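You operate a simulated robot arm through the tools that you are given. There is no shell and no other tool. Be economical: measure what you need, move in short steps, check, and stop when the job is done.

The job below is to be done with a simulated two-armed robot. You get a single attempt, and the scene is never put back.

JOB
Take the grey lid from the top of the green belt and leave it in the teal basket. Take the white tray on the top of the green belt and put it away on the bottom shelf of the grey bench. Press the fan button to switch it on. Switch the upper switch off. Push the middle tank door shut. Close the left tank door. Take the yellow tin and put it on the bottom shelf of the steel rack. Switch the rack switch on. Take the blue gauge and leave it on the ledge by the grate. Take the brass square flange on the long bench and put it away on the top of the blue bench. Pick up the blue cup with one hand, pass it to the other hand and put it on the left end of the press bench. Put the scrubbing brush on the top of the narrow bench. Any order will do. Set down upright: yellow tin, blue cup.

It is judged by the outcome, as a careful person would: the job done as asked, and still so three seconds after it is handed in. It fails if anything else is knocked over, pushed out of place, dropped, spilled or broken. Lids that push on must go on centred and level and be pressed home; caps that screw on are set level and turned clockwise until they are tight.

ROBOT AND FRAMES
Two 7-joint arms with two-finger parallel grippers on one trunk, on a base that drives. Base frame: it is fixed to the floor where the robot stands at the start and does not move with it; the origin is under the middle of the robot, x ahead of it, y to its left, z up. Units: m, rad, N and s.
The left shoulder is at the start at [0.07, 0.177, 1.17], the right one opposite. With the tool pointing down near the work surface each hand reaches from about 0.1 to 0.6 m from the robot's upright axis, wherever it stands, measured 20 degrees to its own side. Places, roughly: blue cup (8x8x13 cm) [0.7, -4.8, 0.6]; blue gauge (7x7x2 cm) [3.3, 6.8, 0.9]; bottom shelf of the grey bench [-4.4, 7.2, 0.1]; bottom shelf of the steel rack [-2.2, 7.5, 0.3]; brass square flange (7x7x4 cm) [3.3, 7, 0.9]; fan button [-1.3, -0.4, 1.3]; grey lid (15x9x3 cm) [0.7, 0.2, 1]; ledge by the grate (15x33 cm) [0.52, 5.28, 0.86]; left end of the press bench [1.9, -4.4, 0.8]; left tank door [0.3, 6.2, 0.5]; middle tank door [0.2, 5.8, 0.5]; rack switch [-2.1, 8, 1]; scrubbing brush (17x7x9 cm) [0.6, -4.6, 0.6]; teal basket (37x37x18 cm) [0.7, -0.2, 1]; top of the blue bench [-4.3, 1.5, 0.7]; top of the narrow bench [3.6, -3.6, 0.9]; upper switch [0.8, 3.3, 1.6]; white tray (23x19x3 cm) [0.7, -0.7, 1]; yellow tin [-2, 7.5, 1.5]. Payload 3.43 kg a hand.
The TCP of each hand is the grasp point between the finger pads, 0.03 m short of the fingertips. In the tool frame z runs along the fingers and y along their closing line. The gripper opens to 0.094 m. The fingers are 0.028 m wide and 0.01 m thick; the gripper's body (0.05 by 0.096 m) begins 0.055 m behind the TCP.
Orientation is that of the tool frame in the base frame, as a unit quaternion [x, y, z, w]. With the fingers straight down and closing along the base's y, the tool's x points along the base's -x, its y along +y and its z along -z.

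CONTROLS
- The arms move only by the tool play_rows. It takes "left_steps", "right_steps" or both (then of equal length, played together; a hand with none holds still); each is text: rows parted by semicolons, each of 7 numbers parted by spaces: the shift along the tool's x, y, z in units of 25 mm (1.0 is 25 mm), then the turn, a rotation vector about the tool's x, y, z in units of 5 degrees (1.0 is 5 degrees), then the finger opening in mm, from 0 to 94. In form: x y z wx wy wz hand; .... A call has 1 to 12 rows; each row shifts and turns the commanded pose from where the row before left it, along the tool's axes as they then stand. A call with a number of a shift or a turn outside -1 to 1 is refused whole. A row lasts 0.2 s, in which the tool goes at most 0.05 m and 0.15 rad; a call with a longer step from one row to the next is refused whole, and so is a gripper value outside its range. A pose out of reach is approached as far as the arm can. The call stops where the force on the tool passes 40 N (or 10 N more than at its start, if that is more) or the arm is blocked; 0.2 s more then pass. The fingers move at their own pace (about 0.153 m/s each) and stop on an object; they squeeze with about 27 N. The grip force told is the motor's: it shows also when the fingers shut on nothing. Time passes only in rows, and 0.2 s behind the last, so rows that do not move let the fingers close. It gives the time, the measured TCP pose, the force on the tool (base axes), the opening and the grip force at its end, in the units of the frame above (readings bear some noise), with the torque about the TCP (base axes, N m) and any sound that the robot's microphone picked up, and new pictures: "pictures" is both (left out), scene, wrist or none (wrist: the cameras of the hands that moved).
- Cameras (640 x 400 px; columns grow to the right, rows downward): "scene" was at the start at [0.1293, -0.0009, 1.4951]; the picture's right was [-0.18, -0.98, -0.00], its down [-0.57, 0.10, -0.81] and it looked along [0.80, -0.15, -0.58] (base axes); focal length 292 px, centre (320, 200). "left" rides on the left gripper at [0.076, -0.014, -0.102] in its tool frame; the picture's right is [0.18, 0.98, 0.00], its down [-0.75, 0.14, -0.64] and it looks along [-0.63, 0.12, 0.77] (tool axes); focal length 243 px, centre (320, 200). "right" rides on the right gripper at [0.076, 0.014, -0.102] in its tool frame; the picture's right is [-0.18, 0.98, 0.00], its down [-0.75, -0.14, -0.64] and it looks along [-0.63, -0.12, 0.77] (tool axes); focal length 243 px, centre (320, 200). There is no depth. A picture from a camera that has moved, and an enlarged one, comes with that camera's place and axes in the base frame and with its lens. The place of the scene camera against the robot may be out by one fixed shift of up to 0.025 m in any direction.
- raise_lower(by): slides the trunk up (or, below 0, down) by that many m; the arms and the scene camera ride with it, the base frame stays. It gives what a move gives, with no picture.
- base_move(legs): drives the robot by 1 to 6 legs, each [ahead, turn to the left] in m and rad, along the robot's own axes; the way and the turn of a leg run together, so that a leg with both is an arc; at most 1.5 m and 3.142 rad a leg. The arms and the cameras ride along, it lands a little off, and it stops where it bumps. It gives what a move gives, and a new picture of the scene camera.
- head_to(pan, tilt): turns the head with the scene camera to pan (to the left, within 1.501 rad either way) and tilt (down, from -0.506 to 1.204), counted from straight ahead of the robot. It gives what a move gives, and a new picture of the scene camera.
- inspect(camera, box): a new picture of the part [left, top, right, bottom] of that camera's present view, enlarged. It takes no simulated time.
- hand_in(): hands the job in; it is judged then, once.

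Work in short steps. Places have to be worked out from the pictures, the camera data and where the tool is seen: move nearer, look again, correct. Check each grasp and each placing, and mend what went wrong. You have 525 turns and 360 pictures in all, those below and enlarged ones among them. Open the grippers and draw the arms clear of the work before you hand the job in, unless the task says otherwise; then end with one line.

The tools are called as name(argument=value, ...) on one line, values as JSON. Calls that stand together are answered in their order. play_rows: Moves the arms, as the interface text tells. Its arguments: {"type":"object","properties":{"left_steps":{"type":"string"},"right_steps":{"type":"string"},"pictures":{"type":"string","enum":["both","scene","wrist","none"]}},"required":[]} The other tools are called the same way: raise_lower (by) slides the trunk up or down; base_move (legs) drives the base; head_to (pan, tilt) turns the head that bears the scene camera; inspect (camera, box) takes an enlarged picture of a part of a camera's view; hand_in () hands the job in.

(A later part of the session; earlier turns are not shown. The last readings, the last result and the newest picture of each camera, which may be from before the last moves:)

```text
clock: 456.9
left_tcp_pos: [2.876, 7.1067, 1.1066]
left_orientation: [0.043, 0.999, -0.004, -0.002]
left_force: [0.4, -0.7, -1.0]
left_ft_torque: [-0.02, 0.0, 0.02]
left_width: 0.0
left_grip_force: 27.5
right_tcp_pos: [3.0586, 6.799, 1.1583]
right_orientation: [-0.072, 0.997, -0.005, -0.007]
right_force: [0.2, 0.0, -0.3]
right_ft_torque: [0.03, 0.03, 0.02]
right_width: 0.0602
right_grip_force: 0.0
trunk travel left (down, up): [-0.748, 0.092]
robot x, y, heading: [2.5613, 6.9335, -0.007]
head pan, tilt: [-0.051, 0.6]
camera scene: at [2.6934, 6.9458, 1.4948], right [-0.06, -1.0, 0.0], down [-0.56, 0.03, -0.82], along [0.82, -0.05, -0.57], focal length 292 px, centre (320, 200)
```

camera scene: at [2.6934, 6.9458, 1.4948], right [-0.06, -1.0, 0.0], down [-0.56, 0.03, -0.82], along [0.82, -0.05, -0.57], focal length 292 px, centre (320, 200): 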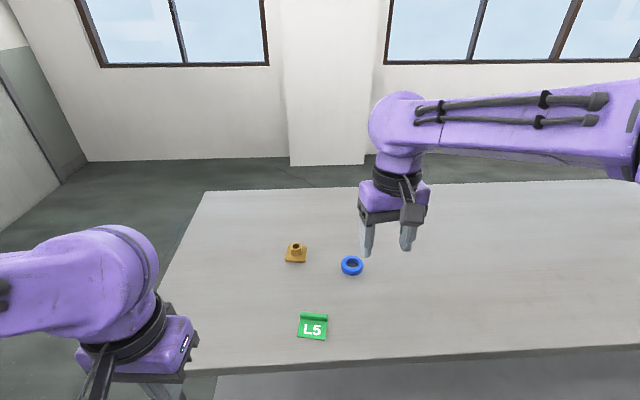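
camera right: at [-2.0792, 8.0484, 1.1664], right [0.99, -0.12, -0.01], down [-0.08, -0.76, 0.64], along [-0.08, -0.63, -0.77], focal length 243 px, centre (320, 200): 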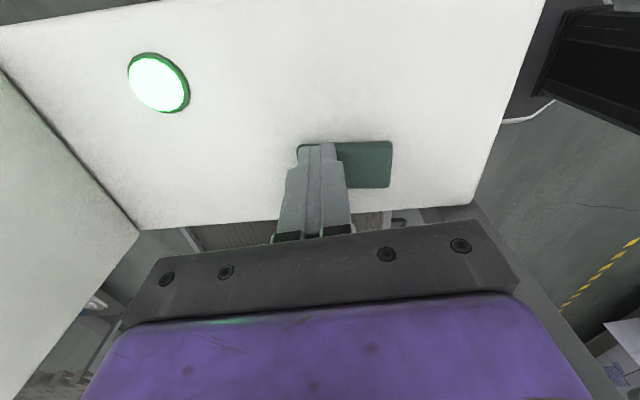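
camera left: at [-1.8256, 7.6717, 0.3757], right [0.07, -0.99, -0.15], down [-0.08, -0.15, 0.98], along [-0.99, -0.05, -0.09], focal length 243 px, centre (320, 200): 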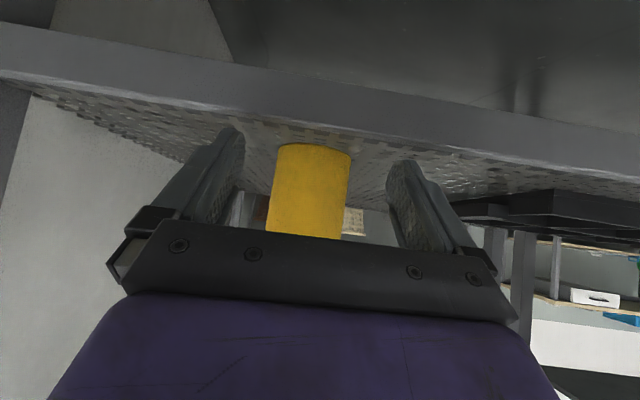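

The gauge ring is at about (3.238, 6.825) and the flange at (3.286, 6.976). I move ahead 0.08 m and bring the right hand over the gauge.

base_move(legs=[[0.08, 0]])

play_rows(right_steps="-0.8 0 0.8 0 0 0 94;-0.8 0 0.8 0 0 0 94;-0.8 0 0.8 0 0 0 94;-0.8 0 0.8 0 0 0 94;-0.6 0 0.8 0 0 0 94;0 0 0.8 0 0 0 94;0 0 0.8 0 0 0 94;0 0 0 0 0 0 94", pictures="both")

```text
clock: 457.9
left_tcp_pos: [2.9502, 7.1053, 1.108]
left_orientation: [0.044, 0.999, -0.003, 0.001]
left_force: [-1.2, 0.1, 0.9]
left_ft_torque: [0.02, -0.03, 0.0]
left_width: 0.0002
left_grip_force: 27.1
right_tcp_pos: [3.133, 6.7978, 1.1615]
right_orientation: [-0.071, 0.997, -0.006, -0.004]
right_force: [0.0, 1.3, -0.1]
right_ft_torque: [-0.02, 0.01, 0.0]
right_width: 0.0599
right_grip_force: 0.0
trunk travel left (down, up): [-0.748, 0.092]
robot x, y, heading: [2.641, 6.9335, -0.006]
head pan, tilt: [-0.051, 0.6]
camera scene: at [2.7659, 6.9448, 1.4955], right [-0.06, -1.0, 0.0], down [-0.56, 0.03, -0.83], along [0.83, -0.05, -0.56], focal length 292 px, centre (320, 200)
```

scene: 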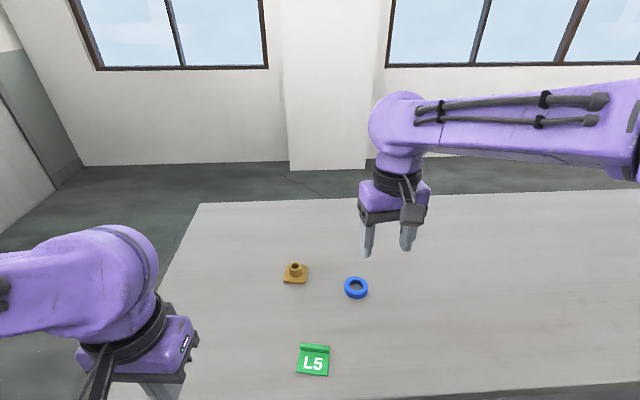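

```text
clock: 459.8
left_tcp_pos: [2.9543, 7.1057, 1.1071]
left_orientation: [0.043, 0.999, -0.004, -0.001]
left_force: [0.2, 1.7, -0.7]
left_ft_torque: [0.04, 0.03, 0.0]
left_width: 0.0
left_grip_force: 27.3
right_tcp_pos: [3.2287, 6.8094, 1.0178]
right_orientation: [-0.072, 0.997, -0.004, -0.006]
right_force: [1.0, 0.5, -0.8]
right_ft_torque: [-0.02, 0.0, -0.07]
right_width: 0.0937
right_grip_force: 0.1
trunk travel left (down, up): [-0.748, 0.092]
robot x, y, heading: [2.6397, 6.9338, -0.012]
head pan, tilt: [-0.051, 0.6]
camera scene: at [2.7713, 6.9448, 1.4949], right [-0.06, -1.0, 0.0], down [-0.56, 0.03, -0.82], along [0.82, -0.05, -0.57], focal length 292 px, centre (320, 200)
camera right: at [3.1521, 6.814, 1.1208], right [0.04, 1.0, -0.01], down [0.77, -0.02, 0.63], along [0.63, -0.04, -0.77], focal length 243 px, centre (320, 200)
```

scene: 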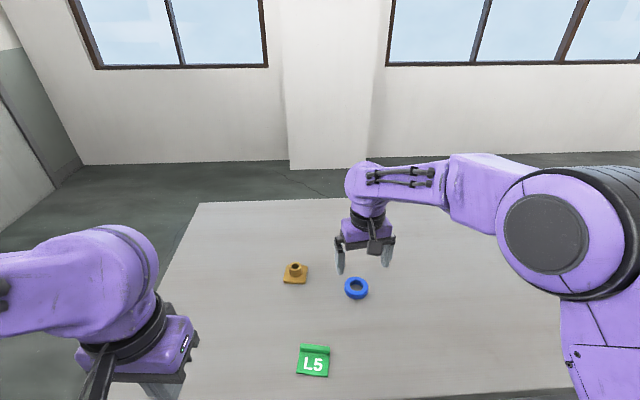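
right: 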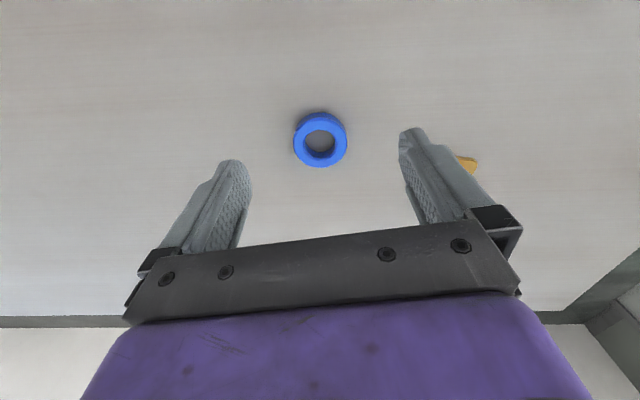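

The ring is actually near (3.282, 6.803), table top ≈0.835. I correct and descend most of the way.

play_rows(right_steps="-1 -0.27 0 0 0 0 94;-1.0 -0.27 0 0 0 0 94;0 0 1 0 0 0 94;0 0 1 0 0 0 94;0 0 1 0 0 0 94;0 0 1 0 0 0 94", pictures="wrist")

```text
clock: 461.1
left_tcp_pos: [2.9541, 7.1058, 1.1062]
left_orientation: [0.044, 0.999, -0.003, -0.002]
left_force: [-0.3, -0.2, 0.0]
left_ft_torque: [-0.01, 0.0, 0.05]
left_width: 0.0
left_grip_force: 27.1
right_tcp_pos: [3.2798, 6.8028, 0.9176]
right_orientation: [-0.072, 0.997, -0.005, -0.005]
right_force: [-0.4, 1.2, -0.4]
right_ft_torque: [0.0, 0.02, 0.01]
right_width: 0.0937
right_grip_force: 0.1
trunk travel left (down, up): [-0.748, 0.092]
robot x, y, heading: [2.6396, 6.9365, -0.006]
head pan, tilt: [-0.051, 0.6]
camera right: at [3.2023, 6.807, 1.0209], right [0.04, 1.0, -0.01], down [0.77, -0.02, 0.63], along [0.63, -0.04, -0.77], focal length 243 px, centre (320, 200)
```

right: 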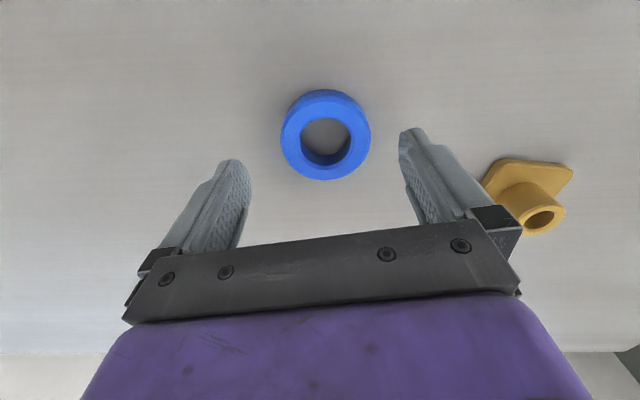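

Centred. I lower so the fingertips are just above the table and close.

play_rows(right_steps="-0.1 0.1 1 0 0 0 94;0 0 0.7 0 0 0 94;0 0 0.4 0 0 0 94;0 0 0 0 0 0 60;0 0 0 0 0 0 40;0 0 0 0 0 0 40;0 0 0 0 0 0 40;0 0 -1 0 0 0 40;0 0 -1 0 0 0 40", pictures="wrist")

```text
clock: 462.0
left_tcp_pos: [2.9508, 7.1088, 1.1082]
left_orientation: [0.043, 0.999, -0.004, 0.001]
left_force: [-0.6, 1.1, -0.5]
left_ft_torque: [0.01, 0.05, 0.01]
left_width: 0.0
left_grip_force: 27.1
right_tcp_pos: [3.2837, 6.8074, 0.8792]
right_orientation: [-0.073, 0.997, -0.004, 0.004]
right_force: [-16.4, 3.3, 28.6]
right_ft_torque: [1.14, 1.01, 0.76]
right_width: 0.0639
right_grip_force: 3.3
trunk travel left (down, up): [-0.748, 0.092]
robot x, y, heading: [2.6389, 6.9353, -0.008]
head pan, tilt: [-0.051, 0.6]
stopped in row 4 (right hand): the force on the tool passed its limit at 52 N (the readings are from after the stop); the commanded pose is now the measured one
camera right: at [3.2044, 6.8126, 0.9823], right [0.04, 1.0, -0.01], down [0.76, -0.03, 0.65], along [0.65, -0.03, -0.76], focal length 243 px, centre (320, 200)
```

right: 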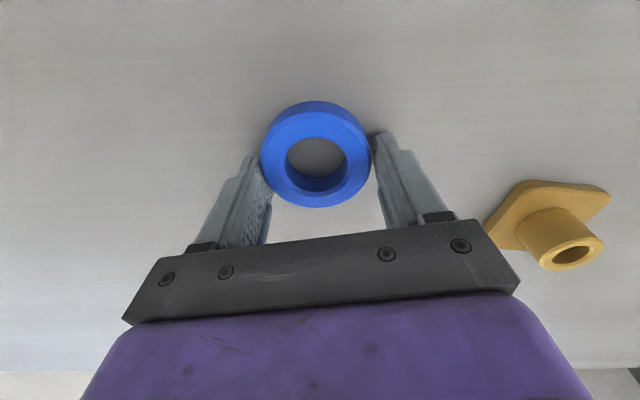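

The fingertips reached the table (z≈0.85) with the ring between them. I rise 3 mm, close fully and lift.

play_rows(right_steps="0 0 -0.15 0 0 0 70;-0.1 0 0 0 0 0 50;0 0 0 0 0 0 30;0 0 0 0 0 0 30;0 0 0 0 0 0 30;0 0 -1 0 0 0 30;0 0 -1 0 0 0 30", pictures="wrist")

```text
clock: 463.6
left_tcp_pos: [2.952, 7.1062, 1.1058]
left_orientation: [0.043, 0.999, -0.004, -0.001]
left_force: [-0.5, 0.2, -0.6]
left_ft_torque: [-0.02, 0.02, 0.02]
left_width: 0.0
left_grip_force: 27.0
right_tcp_pos: [3.286, 6.8048, 0.9278]
right_orientation: [-0.07, 0.998, -0.004, 0.002]
right_force: [-0.6, -0.1, -1.9]
right_ft_torque: [0.01, -0.03, 0.0]
right_width: 0.0604
right_grip_force: 27.1
trunk travel left (down, up): [-0.748, 0.092]
robot x, y, heading: [2.6378, 6.9364, -0.008]
head pan, tilt: [-0.051, 0.6]
camera right: at [3.2076, 6.8104, 1.0303], right [0.04, 1.0, -0.01], down [0.76, -0.03, 0.65], along [0.65, -0.03, -0.76], focal length 243 px, centre (320, 200)
```

right: 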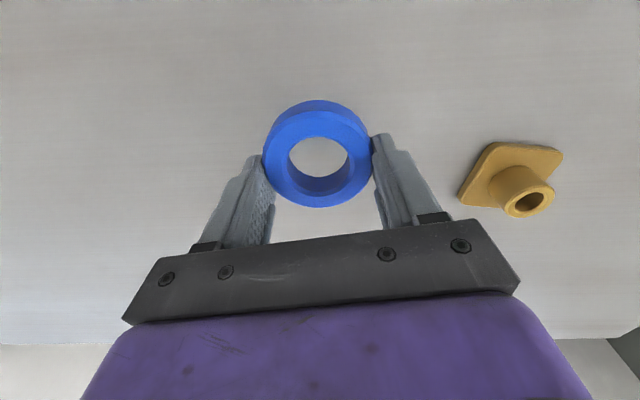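

The gauge is held. I lift it and draw it back, then back up slightly and turn right 0.2 rad so the flange lies in front of the left shoulder.

play_rows(right_steps="0 0 -1 0 0 0 30;0 0 -1 0 0 0 30;0 0 -1 0 0 0 30;0 0 -1 0 0 0 30;0 0 -1 0 0 0 30;1 -0.5 -1 0 0 0 30;1 -0.5 -1 0 0 0 30;1 -0.5 0 0 0 0 30;1 -0.5 0 0 0 0 30;1 -0.5 0 0 0 0 30;1 0 0 0 0 0 30", pictures="none")

base_move(legs=[[-0.04, 0], [0, -0.2]])

```text
clock: 466.0
left_tcp_pos: [2.9543, 7.1057, 1.1079]
left_orientation: [0.043, 0.999, -0.003, -0.001]
left_force: [-0.1, -0.2, 0.5]
left_ft_torque: [0.02, -0.01, -0.02]
left_width: 0.0001
left_grip_force: 27.0
right_tcp_pos: [3.1477, 6.7221, 1.1052]
right_orientation: [-0.07, 0.998, -0.004, 0.003]
right_force: [-0.4, 0.4, -2.2]
right_ft_torque: [0.0, -0.04, 0.0]
right_width: 0.0605
right_grip_force: 27.3
trunk travel left (down, up): [-0.748, 0.092]
robot x, y, heading: [2.6419, 6.9378, -0.009]
head pan, tilt: [-0.051, 0.6]
```

```text
clock: 467.6
left_tcp_pos: [2.9395, 7.0393, 1.1082]
left_orientation: [0.144, 0.99, -0.003, -0.001]
left_force: [-0.1, 0.6, -0.5]
left_ft_torque: [0.0, -0.01, -0.01]
left_width: 0.0
left_grip_force: 26.8
right_tcp_pos: [3.0539, 6.6268, 1.1049]
right_orientation: [0.032, 0.999, -0.004, 0.003]
right_force: [-0.3, 0.0, -2.1]
right_ft_torque: [0.0, -0.01, 0.0]
right_width: 0.0605
right_grip_force: 26.5
trunk travel left (down, up): [-0.748, 0.092]
robot x, y, heading: [2.5977, 6.9359, -0.211]
head pan, tilt: [-0.051, 0.6]
camera scene: at [2.7255, 6.9171, 1.495], right [-0.26, -0.97, 0.0], down [-0.55, 0.14, -0.83], along [0.8, -0.21, -0.56], focal length 292 px, centre (320, 200)
```

scene: 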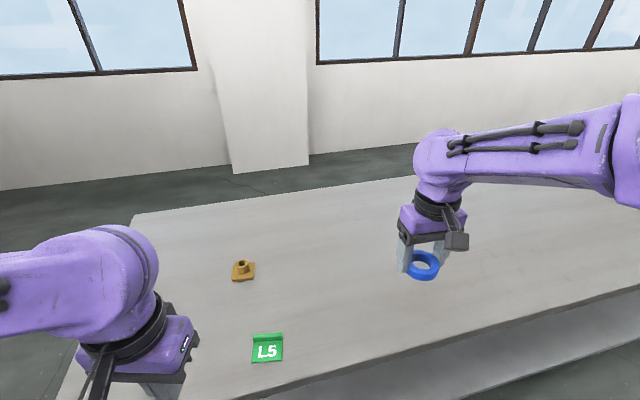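

I pitch the left hand 25° forward for extra reach, open it, and start toward the flange.

play_rows(left_steps="0 0.35 0 0 -1 0 70;0 0.35 0 0 -1 0 70;0 0.35 0 0 -1 0 70;0 0.35 0 0 -1 0 70;0 0.35 0 0 -1 0 70;-0.9 0 0.42 0 0 0 70;-0.9 0 0.42 0 0 0 70;-0.9 0 0.42 0 0 0 70;-0.9 0 0.42 0 0 0 70;-0.9 0 0.42 0 0 0 70;-0.9 0 0.42 0 0 0 70;-0.9 0 0.42 0 0 0 70", pictures="none")

play_rows(left_steps="-0.9 0 0.42 0 0 0 70;-0.9 0 0.42 0 0 0 70;-0.9 0 0.42 0 0 0 70;-0.9 0 0.42 0 0 0 70;-0.9 0 0.42 0 0 0 70;0.42 0 0.9 0 0 0 70;0.42 0 0.9 0 0 0 70;0 0 0 0 0 0 70", pictures="wrist")

```text
clock: 470.2
left_tcp_pos: [3.1637, 7.0162, 1.1347]
left_orientation: [0.14, 0.967, -0.034, 0.212]
left_force: [0.3, 0.0, 0.1]
left_ft_torque: [-0.01, 0.02, 0.01]
left_width: 0.0703
left_grip_force: 0.0
left hand out of reach, approached as far as the arm can: row 3, 4, 5
right_tcp_pos: [3.055, 6.6248, 1.1038]
right_orientation: [0.032, 0.999, -0.003, 0.002]
right_force: [-0.1, 0.7, -1.8]
right_ft_torque: [0.0, -0.03, -0.01]
right_width: 0.0603
right_grip_force: 26.9
trunk travel left (down, up): [-0.748, 0.092]
robot x, y, heading: [2.5974, 6.9361, -0.208]
head pan, tilt: [-0.051, 0.6]
```

```text
clock: 472.0
left_tcp_pos: [3.2808, 6.9801, 1.0832]
left_orientation: [0.139, 0.967, -0.034, 0.212]
left_force: [-0.4, 0.0, 0.4]
left_ft_torque: [0.0, 0.0, -0.02]
left_width: 0.0699
left_grip_force: 0.0
right_tcp_pos: [3.0547, 6.6251, 1.1045]
right_orientation: [0.032, 0.999, -0.003, 0.002]
right_force: [0.0, 0.4, -2.2]
right_ft_torque: [0.03, 0.02, 0.01]
right_width: 0.0605
right_grip_force: 27.3
trunk travel left (down, up): [-0.748, 0.092]
robot x, y, heading: [2.5974, 6.9347, -0.214]
head pan, tilt: [-0.051, 0.6]
camera left: at [3.1707, 6.9992, 1.1443], right [0.12, 0.99, -0.08], down [0.44, 0.02, 0.9], along [0.89, -0.14, -0.43], focal length 243 px, centre (320, 200)
```

left: 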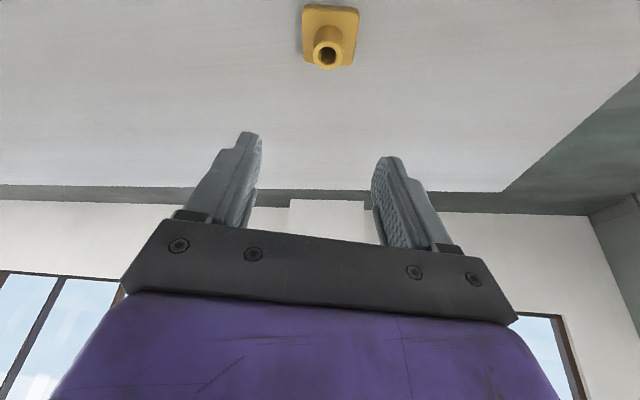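

The boss is at (3.336, 6.967) as expected. I descend toward it.

play_rows(left_steps="0.148 0.02 0.98 0 0 0 60;0.148 0.02 0.98 0 0 0 60;0.148 0.02 0.98 0 0 0 60;0.148 0.02 0.98 0 0 0 60;0.148 0.02 0.98 0 0 0 60;0.148 0.02 0.98 0 0 0 60", pictures="wrist")

```text
clock: 473.4
left_tcp_pos: [3.3218, 6.9697, 0.9414]
left_orientation: [0.141, 0.966, -0.035, 0.212]
left_force: [-0.2, 1.0, 1.1]
left_ft_torque: [0.01, -0.01, -0.02]
left_width: 0.06
left_grip_force: 0.0
right_tcp_pos: [3.0559, 6.6256, 1.1055]
right_orientation: [0.031, 1.0, -0.004, 0.002]
right_force: [-0.3, 0.3, -3.4]
right_ft_torque: [0.02, -0.02, 0.01]
right_width: 0.0607
right_grip_force: 27.1
trunk travel left (down, up): [-0.748, 0.092]
robot x, y, heading: [2.5989, 6.9356, -0.21]
head pan, tilt: [-0.051, 0.6]
camera left: at [3.2116, 6.9885, 1.0023], right [0.12, 0.99, -0.08], down [0.44, 0.02, 0.9], along [0.89, -0.14, -0.43], focal length 243 px, centre (320, 200)
```

left: 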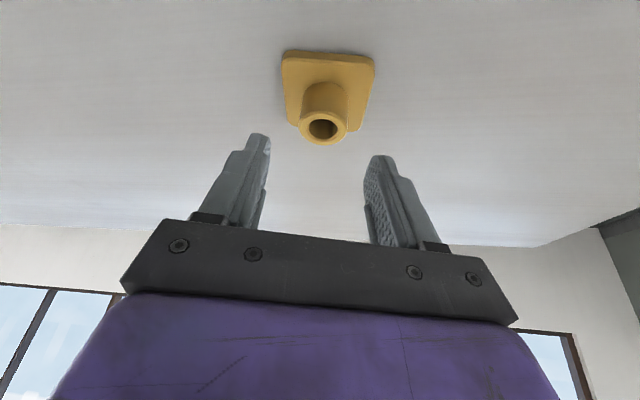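

Aligned. I go down the last 4 cm and close on the boss.

play_rows(left_steps="0.18 0 0.87 0 0 0 60;0.17 0 0.87 0 0 0 60;0 0 0 0 0 0 30;0 0 0 0 0 0 10;0 0 0 0 0 0 10;0 0 0 0 0 0 10;-0.42 0 -0.9 0 0 0 10;-0.42 0 -0.9 0 0 0 10", pictures="wrist")

```text
clock: 475.2
left_tcp_pos: [3.3299, 6.9645, 0.9477]
left_orientation: [0.14, 0.966, -0.034, 0.212]
left_force: [-0.3, 0.0, -4.1]
left_ft_torque: [0.0, 0.02, -0.01]
left_width: 0.0333
left_grip_force: 27.1
right_tcp_pos: [3.0547, 6.625, 1.105]
right_orientation: [0.032, 0.999, -0.003, 0.001]
right_force: [-0.4, 0.0, -2.6]
right_ft_torque: [0.02, -0.02, 0.02]
right_width: 0.0602
right_grip_force: 27.2
trunk travel left (down, up): [-0.748, 0.092]
robot x, y, heading: [2.6039, 6.9396, -0.211]
head pan, tilt: [-0.051, 0.6]
camera left: at [3.22, 6.9833, 1.0085], right [0.12, 0.99, -0.08], down [0.44, 0.02, 0.9], along [0.89, -0.14, -0.43], focal length 243 px, centre (320, 200)
```

left: 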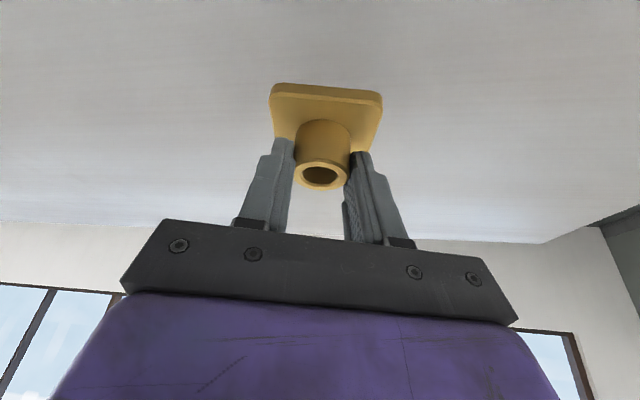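

The flange is held. I lift it, level the hand again, and draw it in.

play_rows(left_steps="-0.42 0 -0.9 0 0 0 10;-0.42 0 -0.9 0 0 0 10;-0.42 0 -0.9 0 0 0 10;-0.42 0 -0.9 0 0 0 10;-0.42 0 -0.9 0 0 0 10;-0.42 0 -0.9 0 0 0 10;0.9 0 -0.42 0 0 0 10;0.9 0 -0.42 0 0 0 10;0.9 0 -0.42 0 0 0 10;0.9 0 -0.42 0 0 0 10;0.9 0 -0.42 0 0 0 10;0.9 0 -0.42 0 0 0 10", pictures="none")

play_rows(left_steps="0.9 0 -0.42 0 0 0 10;0.9 0 -0.42 0 0 0 10;0 0 0 0 1 0 10;0 0 0 0 1 0 10;0 0 0 0 1 0 10;0 0 0 0 1 0 10;0 0 0 0 1 0 10;1 0 0 0 0 0 10;1 0 0 0 0 0 10;1 0 0 0 0 0 10", pictures="scene")

```text
clock: 477.8
left_tcp_pos: [3.1871, 7.011, 1.0961]
left_orientation: [0.14, 0.967, -0.034, 0.212]
left_force: [-0.7, 0.3, -4.1]
left_ft_torque: [0.01, 0.01, 0.0]
left_width: 0.033
left_grip_force: 27.6
right_tcp_pos: [3.0545, 6.6252, 1.1046]
right_orientation: [0.032, 0.999, -0.004, 0.002]
right_force: [-1.2, 0.0, -1.7]
right_ft_torque: [0.0, -0.03, 0.02]
right_width: 0.0603
right_grip_force: 26.9
trunk travel left (down, up): [-0.748, 0.092]
robot x, y, heading: [2.6023, 6.9337, -0.212]
head pan, tilt: [-0.051, 0.6]
```

```text
clock: 480.0
left_tcp_pos: [3.0695, 7.0464, 1.0963]
left_orientation: [0.143, 0.99, -0.004, -0.002]
left_force: [-0.3, 0.3, -4.1]
left_ft_torque: [-0.03, -0.05, 0.02]
left_width: 0.0333
left_grip_force: 27.2
right_tcp_pos: [3.055, 6.6265, 1.1058]
right_orientation: [0.032, 0.999, -0.004, 0.001]
right_force: [0.6, -0.4, -2.3]
right_ft_torque: [-0.04, 0.0, 0.03]
right_width: 0.0606
right_grip_force: 26.9
trunk travel left (down, up): [-0.748, 0.092]
robot x, y, heading: [2.5961, 6.9348, -0.206]
head pan, tilt: [-0.051, 0.6]
camera scene: at [2.7274, 6.9185, 1.4949], right [-0.26, -0.97, 0.0], down [-0.55, 0.14, -0.82], along [0.8, -0.21, -0.57], focal length 292 px, centre (320, 200)
```

scene: 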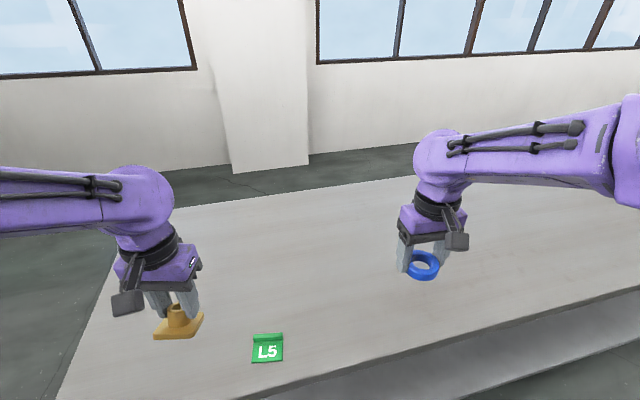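

Both pieces are held. I drive back round the north side to the aisle.

base_move(legs=[[0, 2.89], [1.35, 0], [0, 0.44], [1.0, 0], [1.0, 0], [0, 1.57]])

base_move(legs=[[1.15, 0], [1.15, 0], [0, 1.57]])

```text
clock: 508.2
left_tcp_pos: [-0.3761, 7.0368, 1.0956]
left_orientation: [0.716, 0.698, -0.001, -0.004]
left_force: [-0.4, 0.2, -5.0]
left_ft_torque: [-0.03, -0.03, 0.0]
left_width: 0.0334
left_grip_force: 27.3
right_tcp_pos: [-0.7868, 6.9417, 1.1047]
right_orientation: [0.632, 0.775, -0.004, -0.001]
right_force: [1.2, 0.0, -1.9]
right_ft_torque: [-0.03, 0.03, -0.01]
right_width: 0.0602
right_grip_force: 27.5
trunk travel left (down, up): [-0.748, 0.092]
robot x, y, heading: [-0.6047, 7.4631, -1.518]
head pan, tilt: [-0.051, 0.6]
camera scene: at [-0.6107, 7.3388, 1.4948], right [-1.0, -0.01, 0.0], down [0.0, 0.57, -0.82], along [0.0, -0.82, -0.57], focal length 292 px, centre (320, 200)
```

scene: 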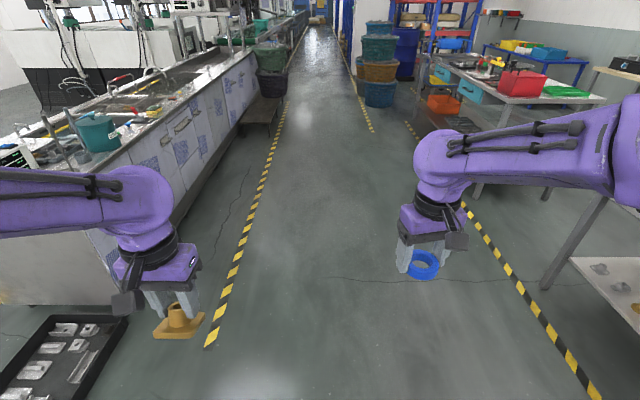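

```text
clock: 523.4
left_tcp_pos: [-0.0158, 5.3695, 1.0954]
left_orientation: [0.015, 1.0, -0.004, -0.002]
left_force: [-0.3, -0.3, -4.3]
left_ft_torque: [0.0, -0.06, 0.01]
left_width: 0.0334
left_grip_force: 27.4
right_tcp_pos: [0.0771, 4.9588, 1.1044]
right_orientation: [-0.099, 0.995, -0.004, 0.003]
right_force: [0.0, -0.5, -2.7]
right_ft_torque: [-0.03, 0.0, 0.02]
right_width: 0.0606
right_grip_force: 26.7
trunk travel left (down, up): [-0.748, 0.092]
robot x, y, heading: [-0.4408, 5.1406, 0.052]
head pan, tilt: [-0.051, 0.6]
camera scene: at [-0.3105, 5.1584, 1.4948], right [0.0, -1.0, 0.0], down [-0.57, 0.0, -0.82], along [0.82, 0.0, -0.57], focal length 292 px, centre (320, 200)
```

scene: 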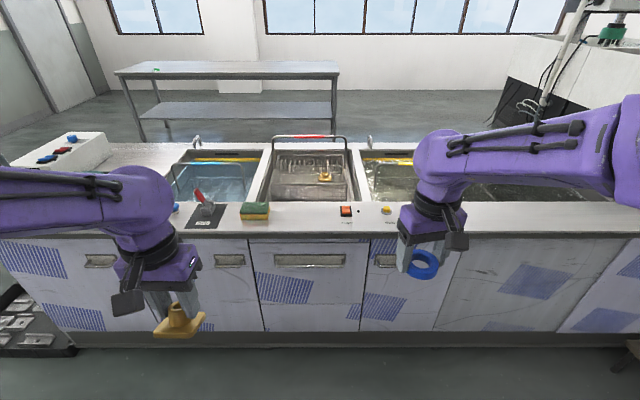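

The target ledge lies between the sponge and the red switch; free spot around (0.52, 5.25). I sidestep to y≈5.40, raise the trunk a bit and approach.

raise_lower(by=0.06)

base_move(legs=[[0, 1.5], [0.27, 0], [0, -1.55], [0.33, 0]])

```text
clock: 524.4
left_tcp_pos: [-0.0156, 5.3689, 1.1567]
left_orientation: [0.015, 1.0, -0.004, -0.001]
left_force: [0.1, -0.1, -3.9]
left_ft_torque: [-0.03, -0.02, -0.01]
left_width: 0.033
left_grip_force: 26.8
right_tcp_pos: [0.077, 4.9589, 1.1644]
right_orientation: [-0.099, 0.995, -0.004, 0.001]
right_force: [-0.5, 0.6, -3.1]
right_ft_torque: [0.03, -0.02, -0.01]
right_width: 0.0604
right_grip_force: 26.8
trunk travel left (down, up): [-0.808, 0.032]
robot x, y, heading: [-0.4409, 5.1418, 0.047]
head pan, tilt: [-0.051, 0.6]
```

```text
clock: 535.6
left_tcp_pos: [0.3283, 5.622, 1.1562]
left_orientation: [0.038, 0.999, -0.003, -0.001]
left_force: [0.1, 0.6, -4.6]
left_ft_torque: [0.02, -0.02, 0.0]
left_width: 0.0333
left_grip_force: 26.4
right_tcp_pos: [0.4009, 5.2063, 1.1661]
right_orientation: [-0.075, 0.997, -0.003, 0.004]
right_force: [-0.7, -0.1, -1.7]
right_ft_torque: [0.01, -0.01, 0.0]
right_width: 0.0604
right_grip_force: 26.5
trunk travel left (down, up): [-0.808, 0.032]
robot x, y, heading: [-0.1123, 5.4126, 0.006]
head pan, tilt: [-0.051, 0.6]
camera scene: at [0.0227, 5.424, 1.555], right [-0.05, -1.0, 0.0], down [-0.56, 0.03, -0.83], along [0.82, -0.04, -0.56], focal length 292 px, centre (320, 200)
```

scene: 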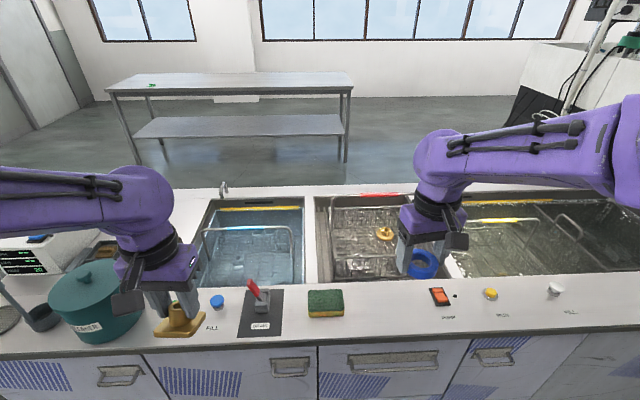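

The free strip is y 5.09–5.34. I bring the gauge over (0.52, 5.225) and part-way down.

play_rows(right_steps="-1 0.05 0.5 0 0 0 30;-1 0.05 0.8 0 0 0 30;-1 0.05 0.8 0 0 0 30;-1 0.05 0.8 0 0 0 30;-0.85 0.05 0.8 0 0 0 30;0 0 1 0 0 0 30;0 0 1 0 0 0 30;0 0 1 0 0 0 30;0 0 0 0 0 0 30", pictures="both")

```text
clock: 537.6
left_tcp_pos: [0.3294, 5.6208, 1.1564]
left_orientation: [0.038, 0.999, -0.003, -0.002]
left_force: [0.5, 0.7, -3.9]
left_ft_torque: [0.0, -0.05, 0.0]
left_width: 0.0333
left_grip_force: 27.2
right_tcp_pos: [0.5231, 5.2303, 0.9993]
right_orientation: [-0.073, 0.997, -0.003, 0.001]
right_force: [-0.5, 0.4, -2.1]
right_ft_torque: [-0.02, 0.0, 0.03]
right_width: 0.0604
right_grip_force: 26.6
trunk travel left (down, up): [-0.808, 0.032]
robot x, y, heading: [-0.1077, 5.4166, 0.001]
head pan, tilt: [-0.051, 0.6]
camera scene: at [0.0244, 5.4241, 1.5548], right [-0.05, -1.0, 0.0], down [-0.56, 0.03, -0.82], along [0.82, -0.04, -0.57], focal length 292 px, centre (320, 200)
camera right: at [0.4449, 5.2336, 1.1013], right [0.03, 1.0, -0.01], down [0.76, -0.02, 0.65], along [0.65, -0.03, -0.76], focal length 243 px, centre (320, 200)
```

scene: 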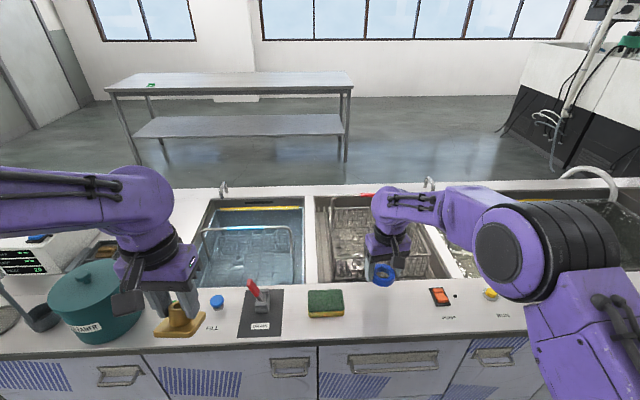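
right: 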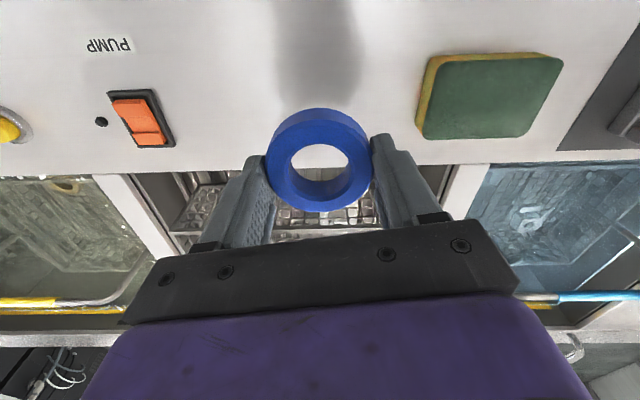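

The ring is over the ledge, between switch and sponge, clear of the sink edge. I lower it.

play_rows(right_steps="0.1 0 1 0 0 0 30;0 0 1 0 0 0 30;0 0 1 0 0 0 30;0 0 0.5 0 0 0 30;0 0 0.3 0 0 0 30;0 0 0.2 0 0 0 30;0 0 0.2 0 0 0 30;0 0 0.2 0 0 0 30;0 0 0.2 0 0 0 30", pictures="none")

```text
clock: 539.6
left_tcp_pos: [0.3264, 5.6226, 1.1579]
left_orientation: [0.039, 0.999, -0.004, 0.001]
left_force: [-0.3, -0.2, -4.1]
left_ft_torque: [0.01, -0.06, 0.02]
left_width: 0.0331
left_grip_force: 26.9
right_tcp_pos: [0.5223, 5.2291, 0.8906]
right_orientation: [-0.075, 0.997, -0.005, 0.009]
right_force: [7.6, -3.1, 37.9]
right_ft_torque: [0.78, 0.77, 0.05]
right_width: 0.0607
right_grip_force: 27.6
trunk travel left (down, up): [-0.808, 0.032]
robot x, y, heading: [-0.1074, 5.413, 0.002]
head pan, tilt: [-0.051, 0.6]
```

Contact. I relax upward slightly, open, and rise.

play_rows(right_steps="0 0 -0.25 0 0 0 30;0 0 0 0 0 0 70;0 0 0 0 0 0 94;0 0 0 0 0 0 94;0 0 -1 0 0 0 94;0 0 -1 0 0 0 94;0 0 -1 0 0 0 94;0 0 -1 0 0 0 94", pictures="wrist")

```text
clock: 541.4
left_tcp_pos: [0.3295, 5.622, 1.1559]
left_orientation: [0.037, 0.999, -0.003, -0.002]
left_force: [0.4, -1.4, -4.1]
left_ft_torque: [-0.05, -0.04, 0.0]
left_width: 0.033
left_grip_force: 27.1
right_tcp_pos: [0.5192, 5.2305, 0.9897]
right_orientation: [-0.077, 0.997, -0.005, 0.001]
right_force: [-0.1, -0.1, 0.6]
right_ft_torque: [0.03, 0.02, 0.01]
right_width: 0.0942
right_grip_force: 0.0
trunk travel left (down, up): [-0.808, 0.032]
robot x, y, heading: [-0.1098, 5.4137, 0.004]
head pan, tilt: [-0.051, 0.6]
camera right: at [0.4405, 5.2347, 1.0918], right [0.03, 1.0, -0.01], down [0.76, -0.02, 0.65], along [0.64, -0.03, -0.76], focal length 243 px, centre (320, 200)
```

right: 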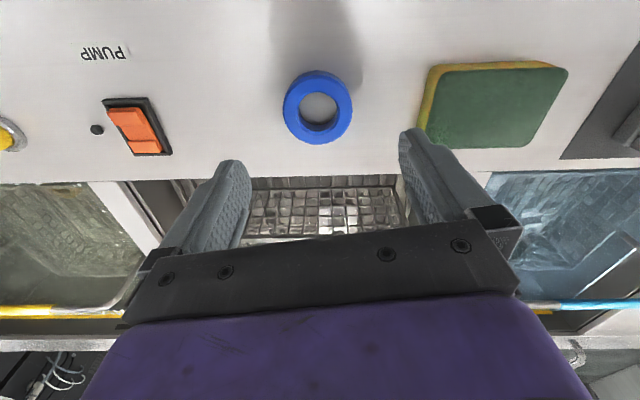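

The gauge lies on the ledge. I raise and tuck the right hand, back away, and head along the aisle to y≈3.4 to find the upper switch.

play_rows(right_steps="0 0 -1 0 0 0 60;0 0 -1 0 0 0 30;0 0 -1 0 0 0 0;0 0 -1 0 0 0 0;1 0 -1 0 0 0 0;1 0 -1 0 0 0 0;1 0 -1 0 0 0 0;1 0 0 0 0 0 0;1 0 0 0 0 0 0;1 0 0 0 0 0 0", pictures="none")

base_move(legs=[[-0.5, 0], [0, -1.575], [1.0, 0], [0.9, 0], [0, 1.3]])

head_to(pan=0.2, tilt=0.0)

```text
clock: 543.6
left_tcp_pos: [0.3275, 5.6212, 1.1557]
left_orientation: [0.038, 0.999, -0.003, -0.001]
left_force: [-0.4, -0.2, -2.5]
left_ft_torque: [-0.03, -0.04, 0.0]
left_width: 0.0332
left_grip_force: 26.7
right_tcp_pos: [0.3696, 5.2061, 1.1649]
right_orientation: [-0.076, 0.997, -0.003, 0.003]
right_force: [0.6, -0.1, -0.4]
right_ft_torque: [-0.03, -0.08, -0.03]
right_width: 0.0
right_grip_force: 27.8
trunk travel left (down, up): [-0.808, 0.032]
robot x, y, heading: [-0.1063, 5.4123, 0.003]
head pan, tilt: [-0.051, 0.6]
```

```text
clock: 562.6
left_tcp_pos: [-0.133, 3.6384, 1.1564]
left_orientation: [0.163, 0.987, -0.003, -0.002]
left_force: [0.3, -0.3, -3.9]
left_ft_torque: [-0.01, 0.0, -0.03]
left_width: 0.0329
left_grip_force: 26.8
right_tcp_pos: [-0.1957, 3.2263, 1.1649]
right_orientation: [0.051, 0.999, -0.004, 0.001]
right_force: [-0.6, 0.0, 0.5]
right_ft_torque: [-0.03, 0.02, 0.01]
right_width: 0.0002
right_grip_force: 27.1
trunk travel left (down, up): [-0.808, 0.032]
robot x, y, heading: [-0.6077, 3.5472, -0.25]
head pan, tilt: [-0.051, 0.6]
camera scene: at [-0.4815, 3.5221, 1.5548], right [-0.29, -0.96, 0.0], down [-0.54, 0.17, -0.82], along [0.79, -0.24, -0.57], focal length 292 px, centre (320, 200)
```

scene: 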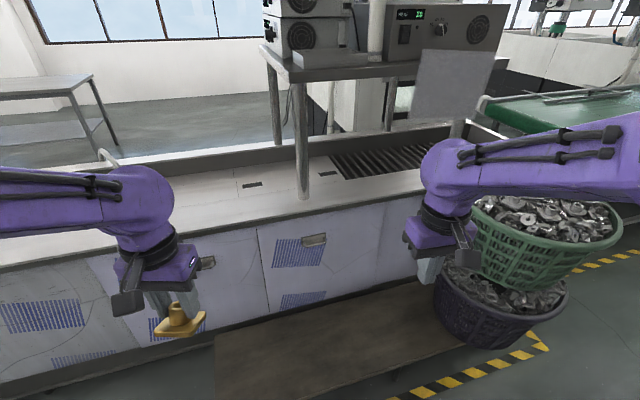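

```text
clock: 563.6
left_tcp_pos: [-0.1325, 3.6387, 1.1561]
left_orientation: [0.163, 0.987, -0.003, -0.003]
left_force: [-0.3, 0.7, -3.5]
left_ft_torque: [-0.02, 0.01, -0.02]
left_width: 0.0331
left_grip_force: 27.0
right_tcp_pos: [-0.1958, 3.2261, 1.1645]
right_orientation: [0.05, 0.999, -0.003, 0.002]
right_force: [0.3, 0.7, 0.8]
right_ft_torque: [-0.01, 0.0, 0.01]
right_width: 0.0
right_grip_force: 27.4
trunk travel left (down, up): [-0.808, 0.032]
robot x, y, heading: [-0.6057, 3.5443, -0.244]
head pan, tilt: [0.201, 0.0]
camera scene: at [-0.4759, 3.544, 1.61], right [-0.05, -1.0, 0.0], down [0.0, 0.0, -1.0], along [1.0, -0.05, 0.0], focal length 292 px, centre (320, 200)
```

scene: 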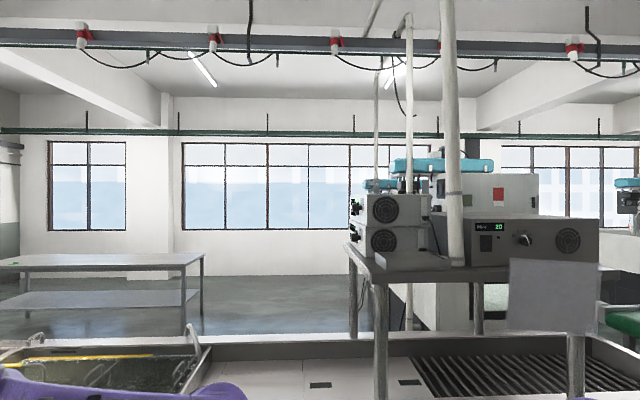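

The "upper" switch should project near pixel (361, 202): the stacked boxes' left side. I zoom in.

inspect(camera="scene", box=[330, 170, 570, 290])

inspect(camera="scene", box=[340, 185, 400, 265])

```text
2.67 times, centred on (450, 230) of scene
camera zoom: at [-0.4759, 3.544, 1.61], right [-0.05, -1.0, 0.0], down [0.0, 0.0, -1.0], along [1.0, -0.05, 0.0], focal length 780 px, centre (-27, 120)
```

zoom: 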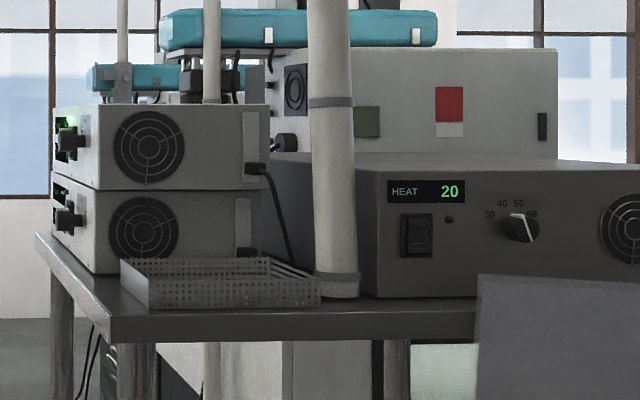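

```text
5.00 times, centred on (370, 225) of scene
camera zoom: at [-0.4759, 3.544, 1.61], right [-0.05, -1.0, 0.0], down [0.0, 0.0, -1.0], along [1.0, -0.05, 0.0], focal length 1462 px, centre (70, 75)
```

zoom: 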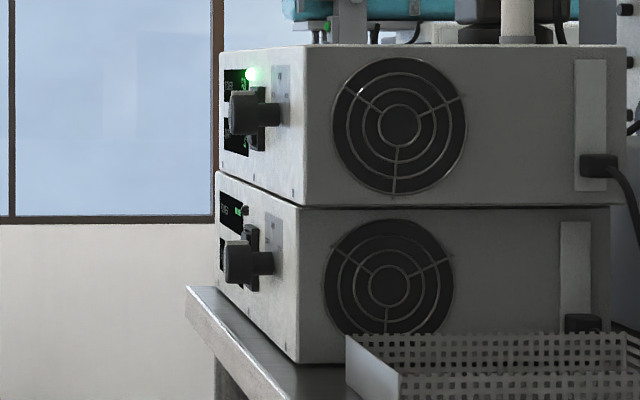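

The upper box (lamp lit) has a lever on its +y face. I check the floor board in front of the unit to see how close I can get.

head_to(pan=0.25, tilt=0.85)

```text
clock: 564.8
left_tcp_pos: [-0.1326, 3.6377, 1.1561]
left_orientation: [0.162, 0.987, -0.003, -0.003]
left_force: [-0.8, -0.1, -4.9]
left_ft_torque: [-0.02, -0.03, 0.0]
left_width: 0.0333
left_grip_force: 26.4
right_tcp_pos: [-0.1951, 3.2267, 1.1647]
right_orientation: [0.051, 0.999, -0.004, 0.002]
right_force: [-0.6, 0.4, 1.0]
right_ft_torque: [0.02, 0.03, -0.04]
right_width: 0.0
right_grip_force: 27.0
trunk travel left (down, up): [-0.808, 0.032]
robot x, y, heading: [-0.6072, 3.5402, -0.249]
head pan, tilt: [0.25, 0.85]
camera scene: at [-0.4876, 3.5485, 1.534], right [0.0, -1.0, 0.0], down [-0.75, 0.0, -0.66], along [0.66, 0.0, -0.75], focal length 292 px, centre (320, 200)
```

scene: 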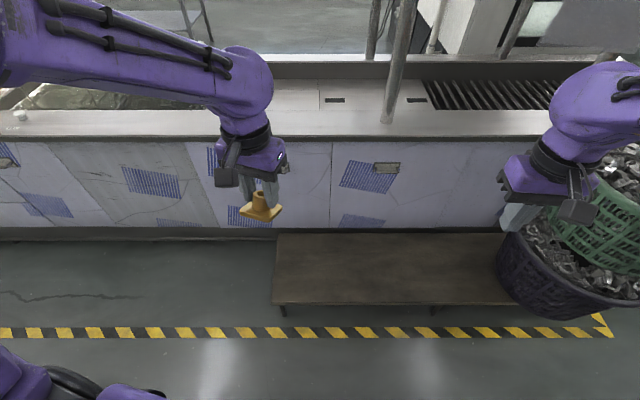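

A low bench blocks direct approach from the aisle. I move north-west of the switch for a look at its face.

base_move(legs=[[0, 1.2], [0.75, 0], [0, -1.6]])

head_to(pan=0.0, tilt=0.0)

```text
clock: 575.7
left_tcp_pos: [0.3009, 4.0285, 1.1558]
left_orientation: [0.369, 0.93, -0.003, -0.003]
left_force: [-0.2, 0.5, -4.3]
left_ft_torque: [0.02, -0.01, 0.05]
left_width: 0.0332
left_grip_force: 26.9
right_tcp_pos: [0.0731, 3.6791, 1.1642]
right_orientation: [0.261, 0.965, -0.003, 0.001]
right_force: [0.1, 0.3, 0.6]
right_ft_torque: [-0.03, 0.01, -0.03]
right_width: 0.0
right_grip_force: 27.0
trunk travel left (down, up): [-0.808, 0.032]
robot x, y, heading: [-0.1722, 4.1381, -0.674]
head pan, tilt: [0.25, 0.85]
camera scene: at [-0.0659, 4.0909, 1.5339], right [-0.41, -0.91, 0.0], down [-0.68, 0.31, -0.66], along [0.6, -0.27, -0.75], focal length 292 px, centre (320, 200)
```

scene: 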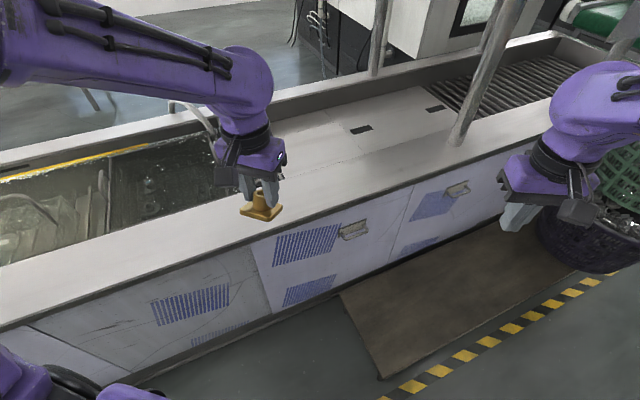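

```text
clock: 576.8
left_tcp_pos: [0.3014, 4.0268, 1.156]
left_orientation: [0.369, 0.93, -0.002, -0.003]
left_force: [0.2, -0.8, -4.0]
left_ft_torque: [-0.03, 0.01, -0.04]
left_width: 0.0331
left_grip_force: 26.7
right_tcp_pos: [0.0721, 3.677, 1.1642]
right_orientation: [0.262, 0.965, -0.004, 0.001]
right_force: [-0.3, -0.5, -0.8]
right_ft_torque: [-0.02, -0.01, 0.02]
right_width: 0.0
right_grip_force: 27.7
trunk travel left (down, up): [-0.808, 0.032]
robot x, y, heading: [-0.1681, 4.1388, -0.679]
head pan, tilt: [0.0, 0.0]
camera scene: at [-0.0669, 4.0668, 1.61], right [-0.62, -0.78, 0.0], down [0.0, 0.0, -1.0], along [0.78, -0.62, 0.0], focal length 292 px, centre (320, 200)
```

scene: 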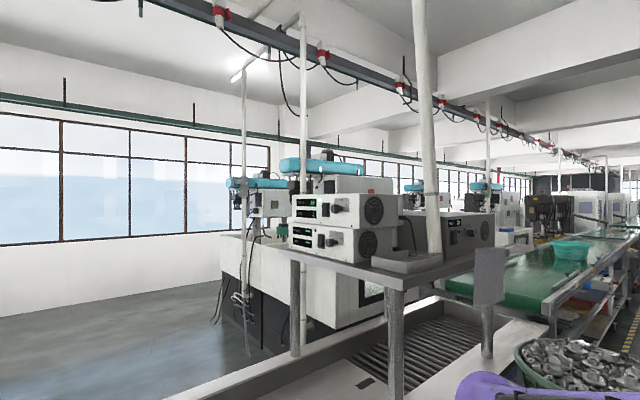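

inspect(camera="scene", box=[280, 180, 400, 270])

```text
4.44 times, centred on (340, 225) of scene
camera zoom: at [-0.0669, 4.0668, 1.61], right [-0.62, -0.78, 0.0], down [0.0, 0.0, -1.0], along [0.78, -0.62, 0.0], focal length 1299 px, centre (231, 89)
```

zoom: 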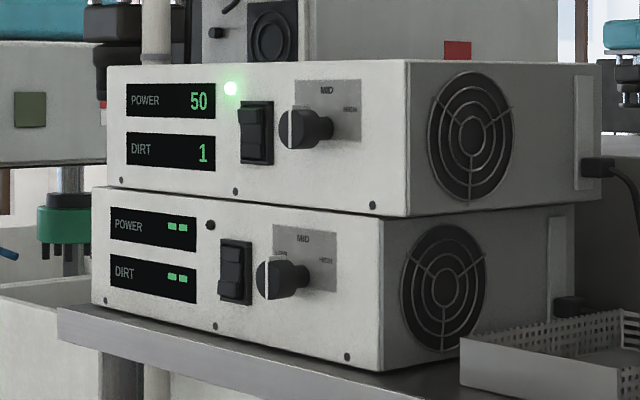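

The upper switch is the rocker at about (0.80, 3.35, 1.573) on the box's +y face; a knob sits just west of it. Reaching from the aisle is too far, so I'll go round to the east side of the unit.

base_move(legs=[[0, 2.36], [1.15, 0], [1.15, 0], [1.1, 0], [0, -1.67]])

base_move(legs=[[1.1, 0], [1.15, 0], [0, -1.57], [1.2, 0]])

head_to(pan=-0.3, tilt=0.4)

```text
clock: 602.7
left_tcp_pos: [0.0369, 7.7082, 1.1558]
left_orientation: [0.044, 0.999, -0.004, -0.002]
left_force: [-0.1, 0.2, -4.3]
left_ft_torque: [0.0, 0.01, -0.02]
left_width: 0.0333
left_grip_force: 27.0
right_tcp_pos: [0.0729, 7.2933, 1.1639]
right_orientation: [-0.07, 0.998, -0.004, 0.003]
right_force: [-0.7, -0.3, -0.4]
right_ft_torque: [-0.01, 0.03, 0.0]
right_width: 0.0001
right_grip_force: 27.1
trunk travel left (down, up): [-0.808, 0.032]
robot x, y, heading: [-0.4037, 7.5087, -0.009]
head pan, tilt: [0.0, 0.0]
camera scene: at [-0.2691, 7.5197, 1.61], right [-0.01, -1.0, 0.0], down [0.0, 0.0, -1.0], along [1.0, -0.01, 0.0], focal length 292 px, centre (320, 200)
```

scene: 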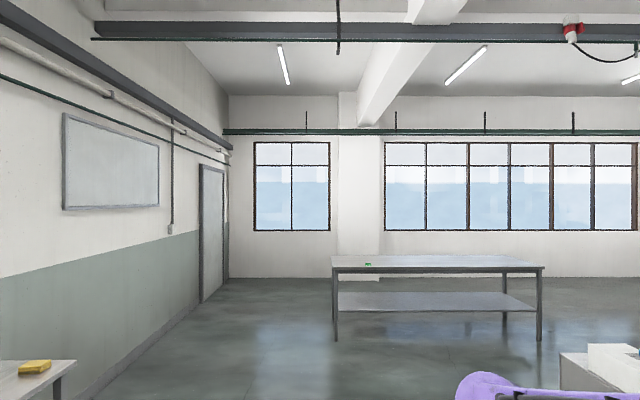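

```text
clock: 623.4
left_tcp_pos: [2.0834, 5.8936, 1.1551]
left_orientation: [0.731, 0.683, -0.001, -0.004]
left_force: [-0.4, -0.3, -4.4]
left_ft_torque: [-0.02, -0.03, 0.02]
left_width: 0.0332
left_grip_force: 26.2
right_tcp_pos: [1.6691, 5.8485, 1.1651]
right_orientation: [0.649, 0.761, -0.004, -0.002]
right_force: [-0.5, 0.5, 0.5]
right_ft_torque: [0.0, -0.01, 0.02]
right_width: 0.0003
right_grip_force: 27.1
trunk travel left (down, up): [-0.808, 0.032]
robot x, y, heading: [1.8743, 6.3244, -1.549]
head pan, tilt: [0.0, 0.0]
camera scene: at [1.8664, 6.2026, 1.6101], right [-1.0, -0.01, 0.0], down [0.0, 0.0, -1.0], along [0.01, -1.0, 0.0], focal length 292 px, centre (320, 200)
```

scene: 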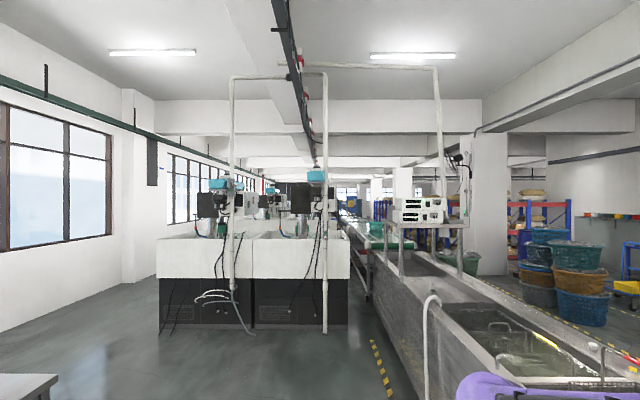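

```text
clock: 624.3
left_tcp_pos: [2.0834, 5.8916, 1.1556]
left_orientation: [0.73, 0.684, -0.001, -0.004]
left_force: [-0.9, 0.1, -4.0]
left_ft_torque: [0.0, -0.01, -0.01]
left_width: 0.0332
left_grip_force: 26.8
right_tcp_pos: [1.6692, 5.8471, 1.1633]
right_orientation: [0.649, 0.761, -0.004, -0.001]
right_force: [0.5, -0.1, -0.1]
right_ft_torque: [0.0, 0.01, 0.02]
right_width: 0.0
right_grip_force: 27.3
trunk travel left (down, up): [-0.808, 0.032]
robot x, y, heading: [1.8754, 6.3292, -1.56]
head pan, tilt: [-0.3, 0.4]
camera scene: at [1.8391, 6.2029, 1.5731], right [-0.96, 0.28, 0.0], down [0.11, 0.37, -0.92], along [-0.26, -0.88, -0.39], focal length 292 px, centre (320, 200)
```

scene: 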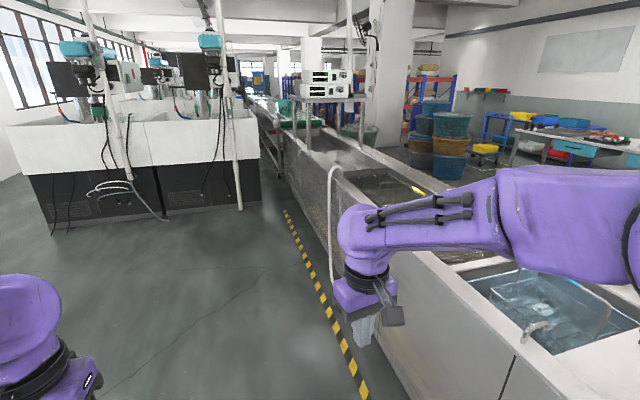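

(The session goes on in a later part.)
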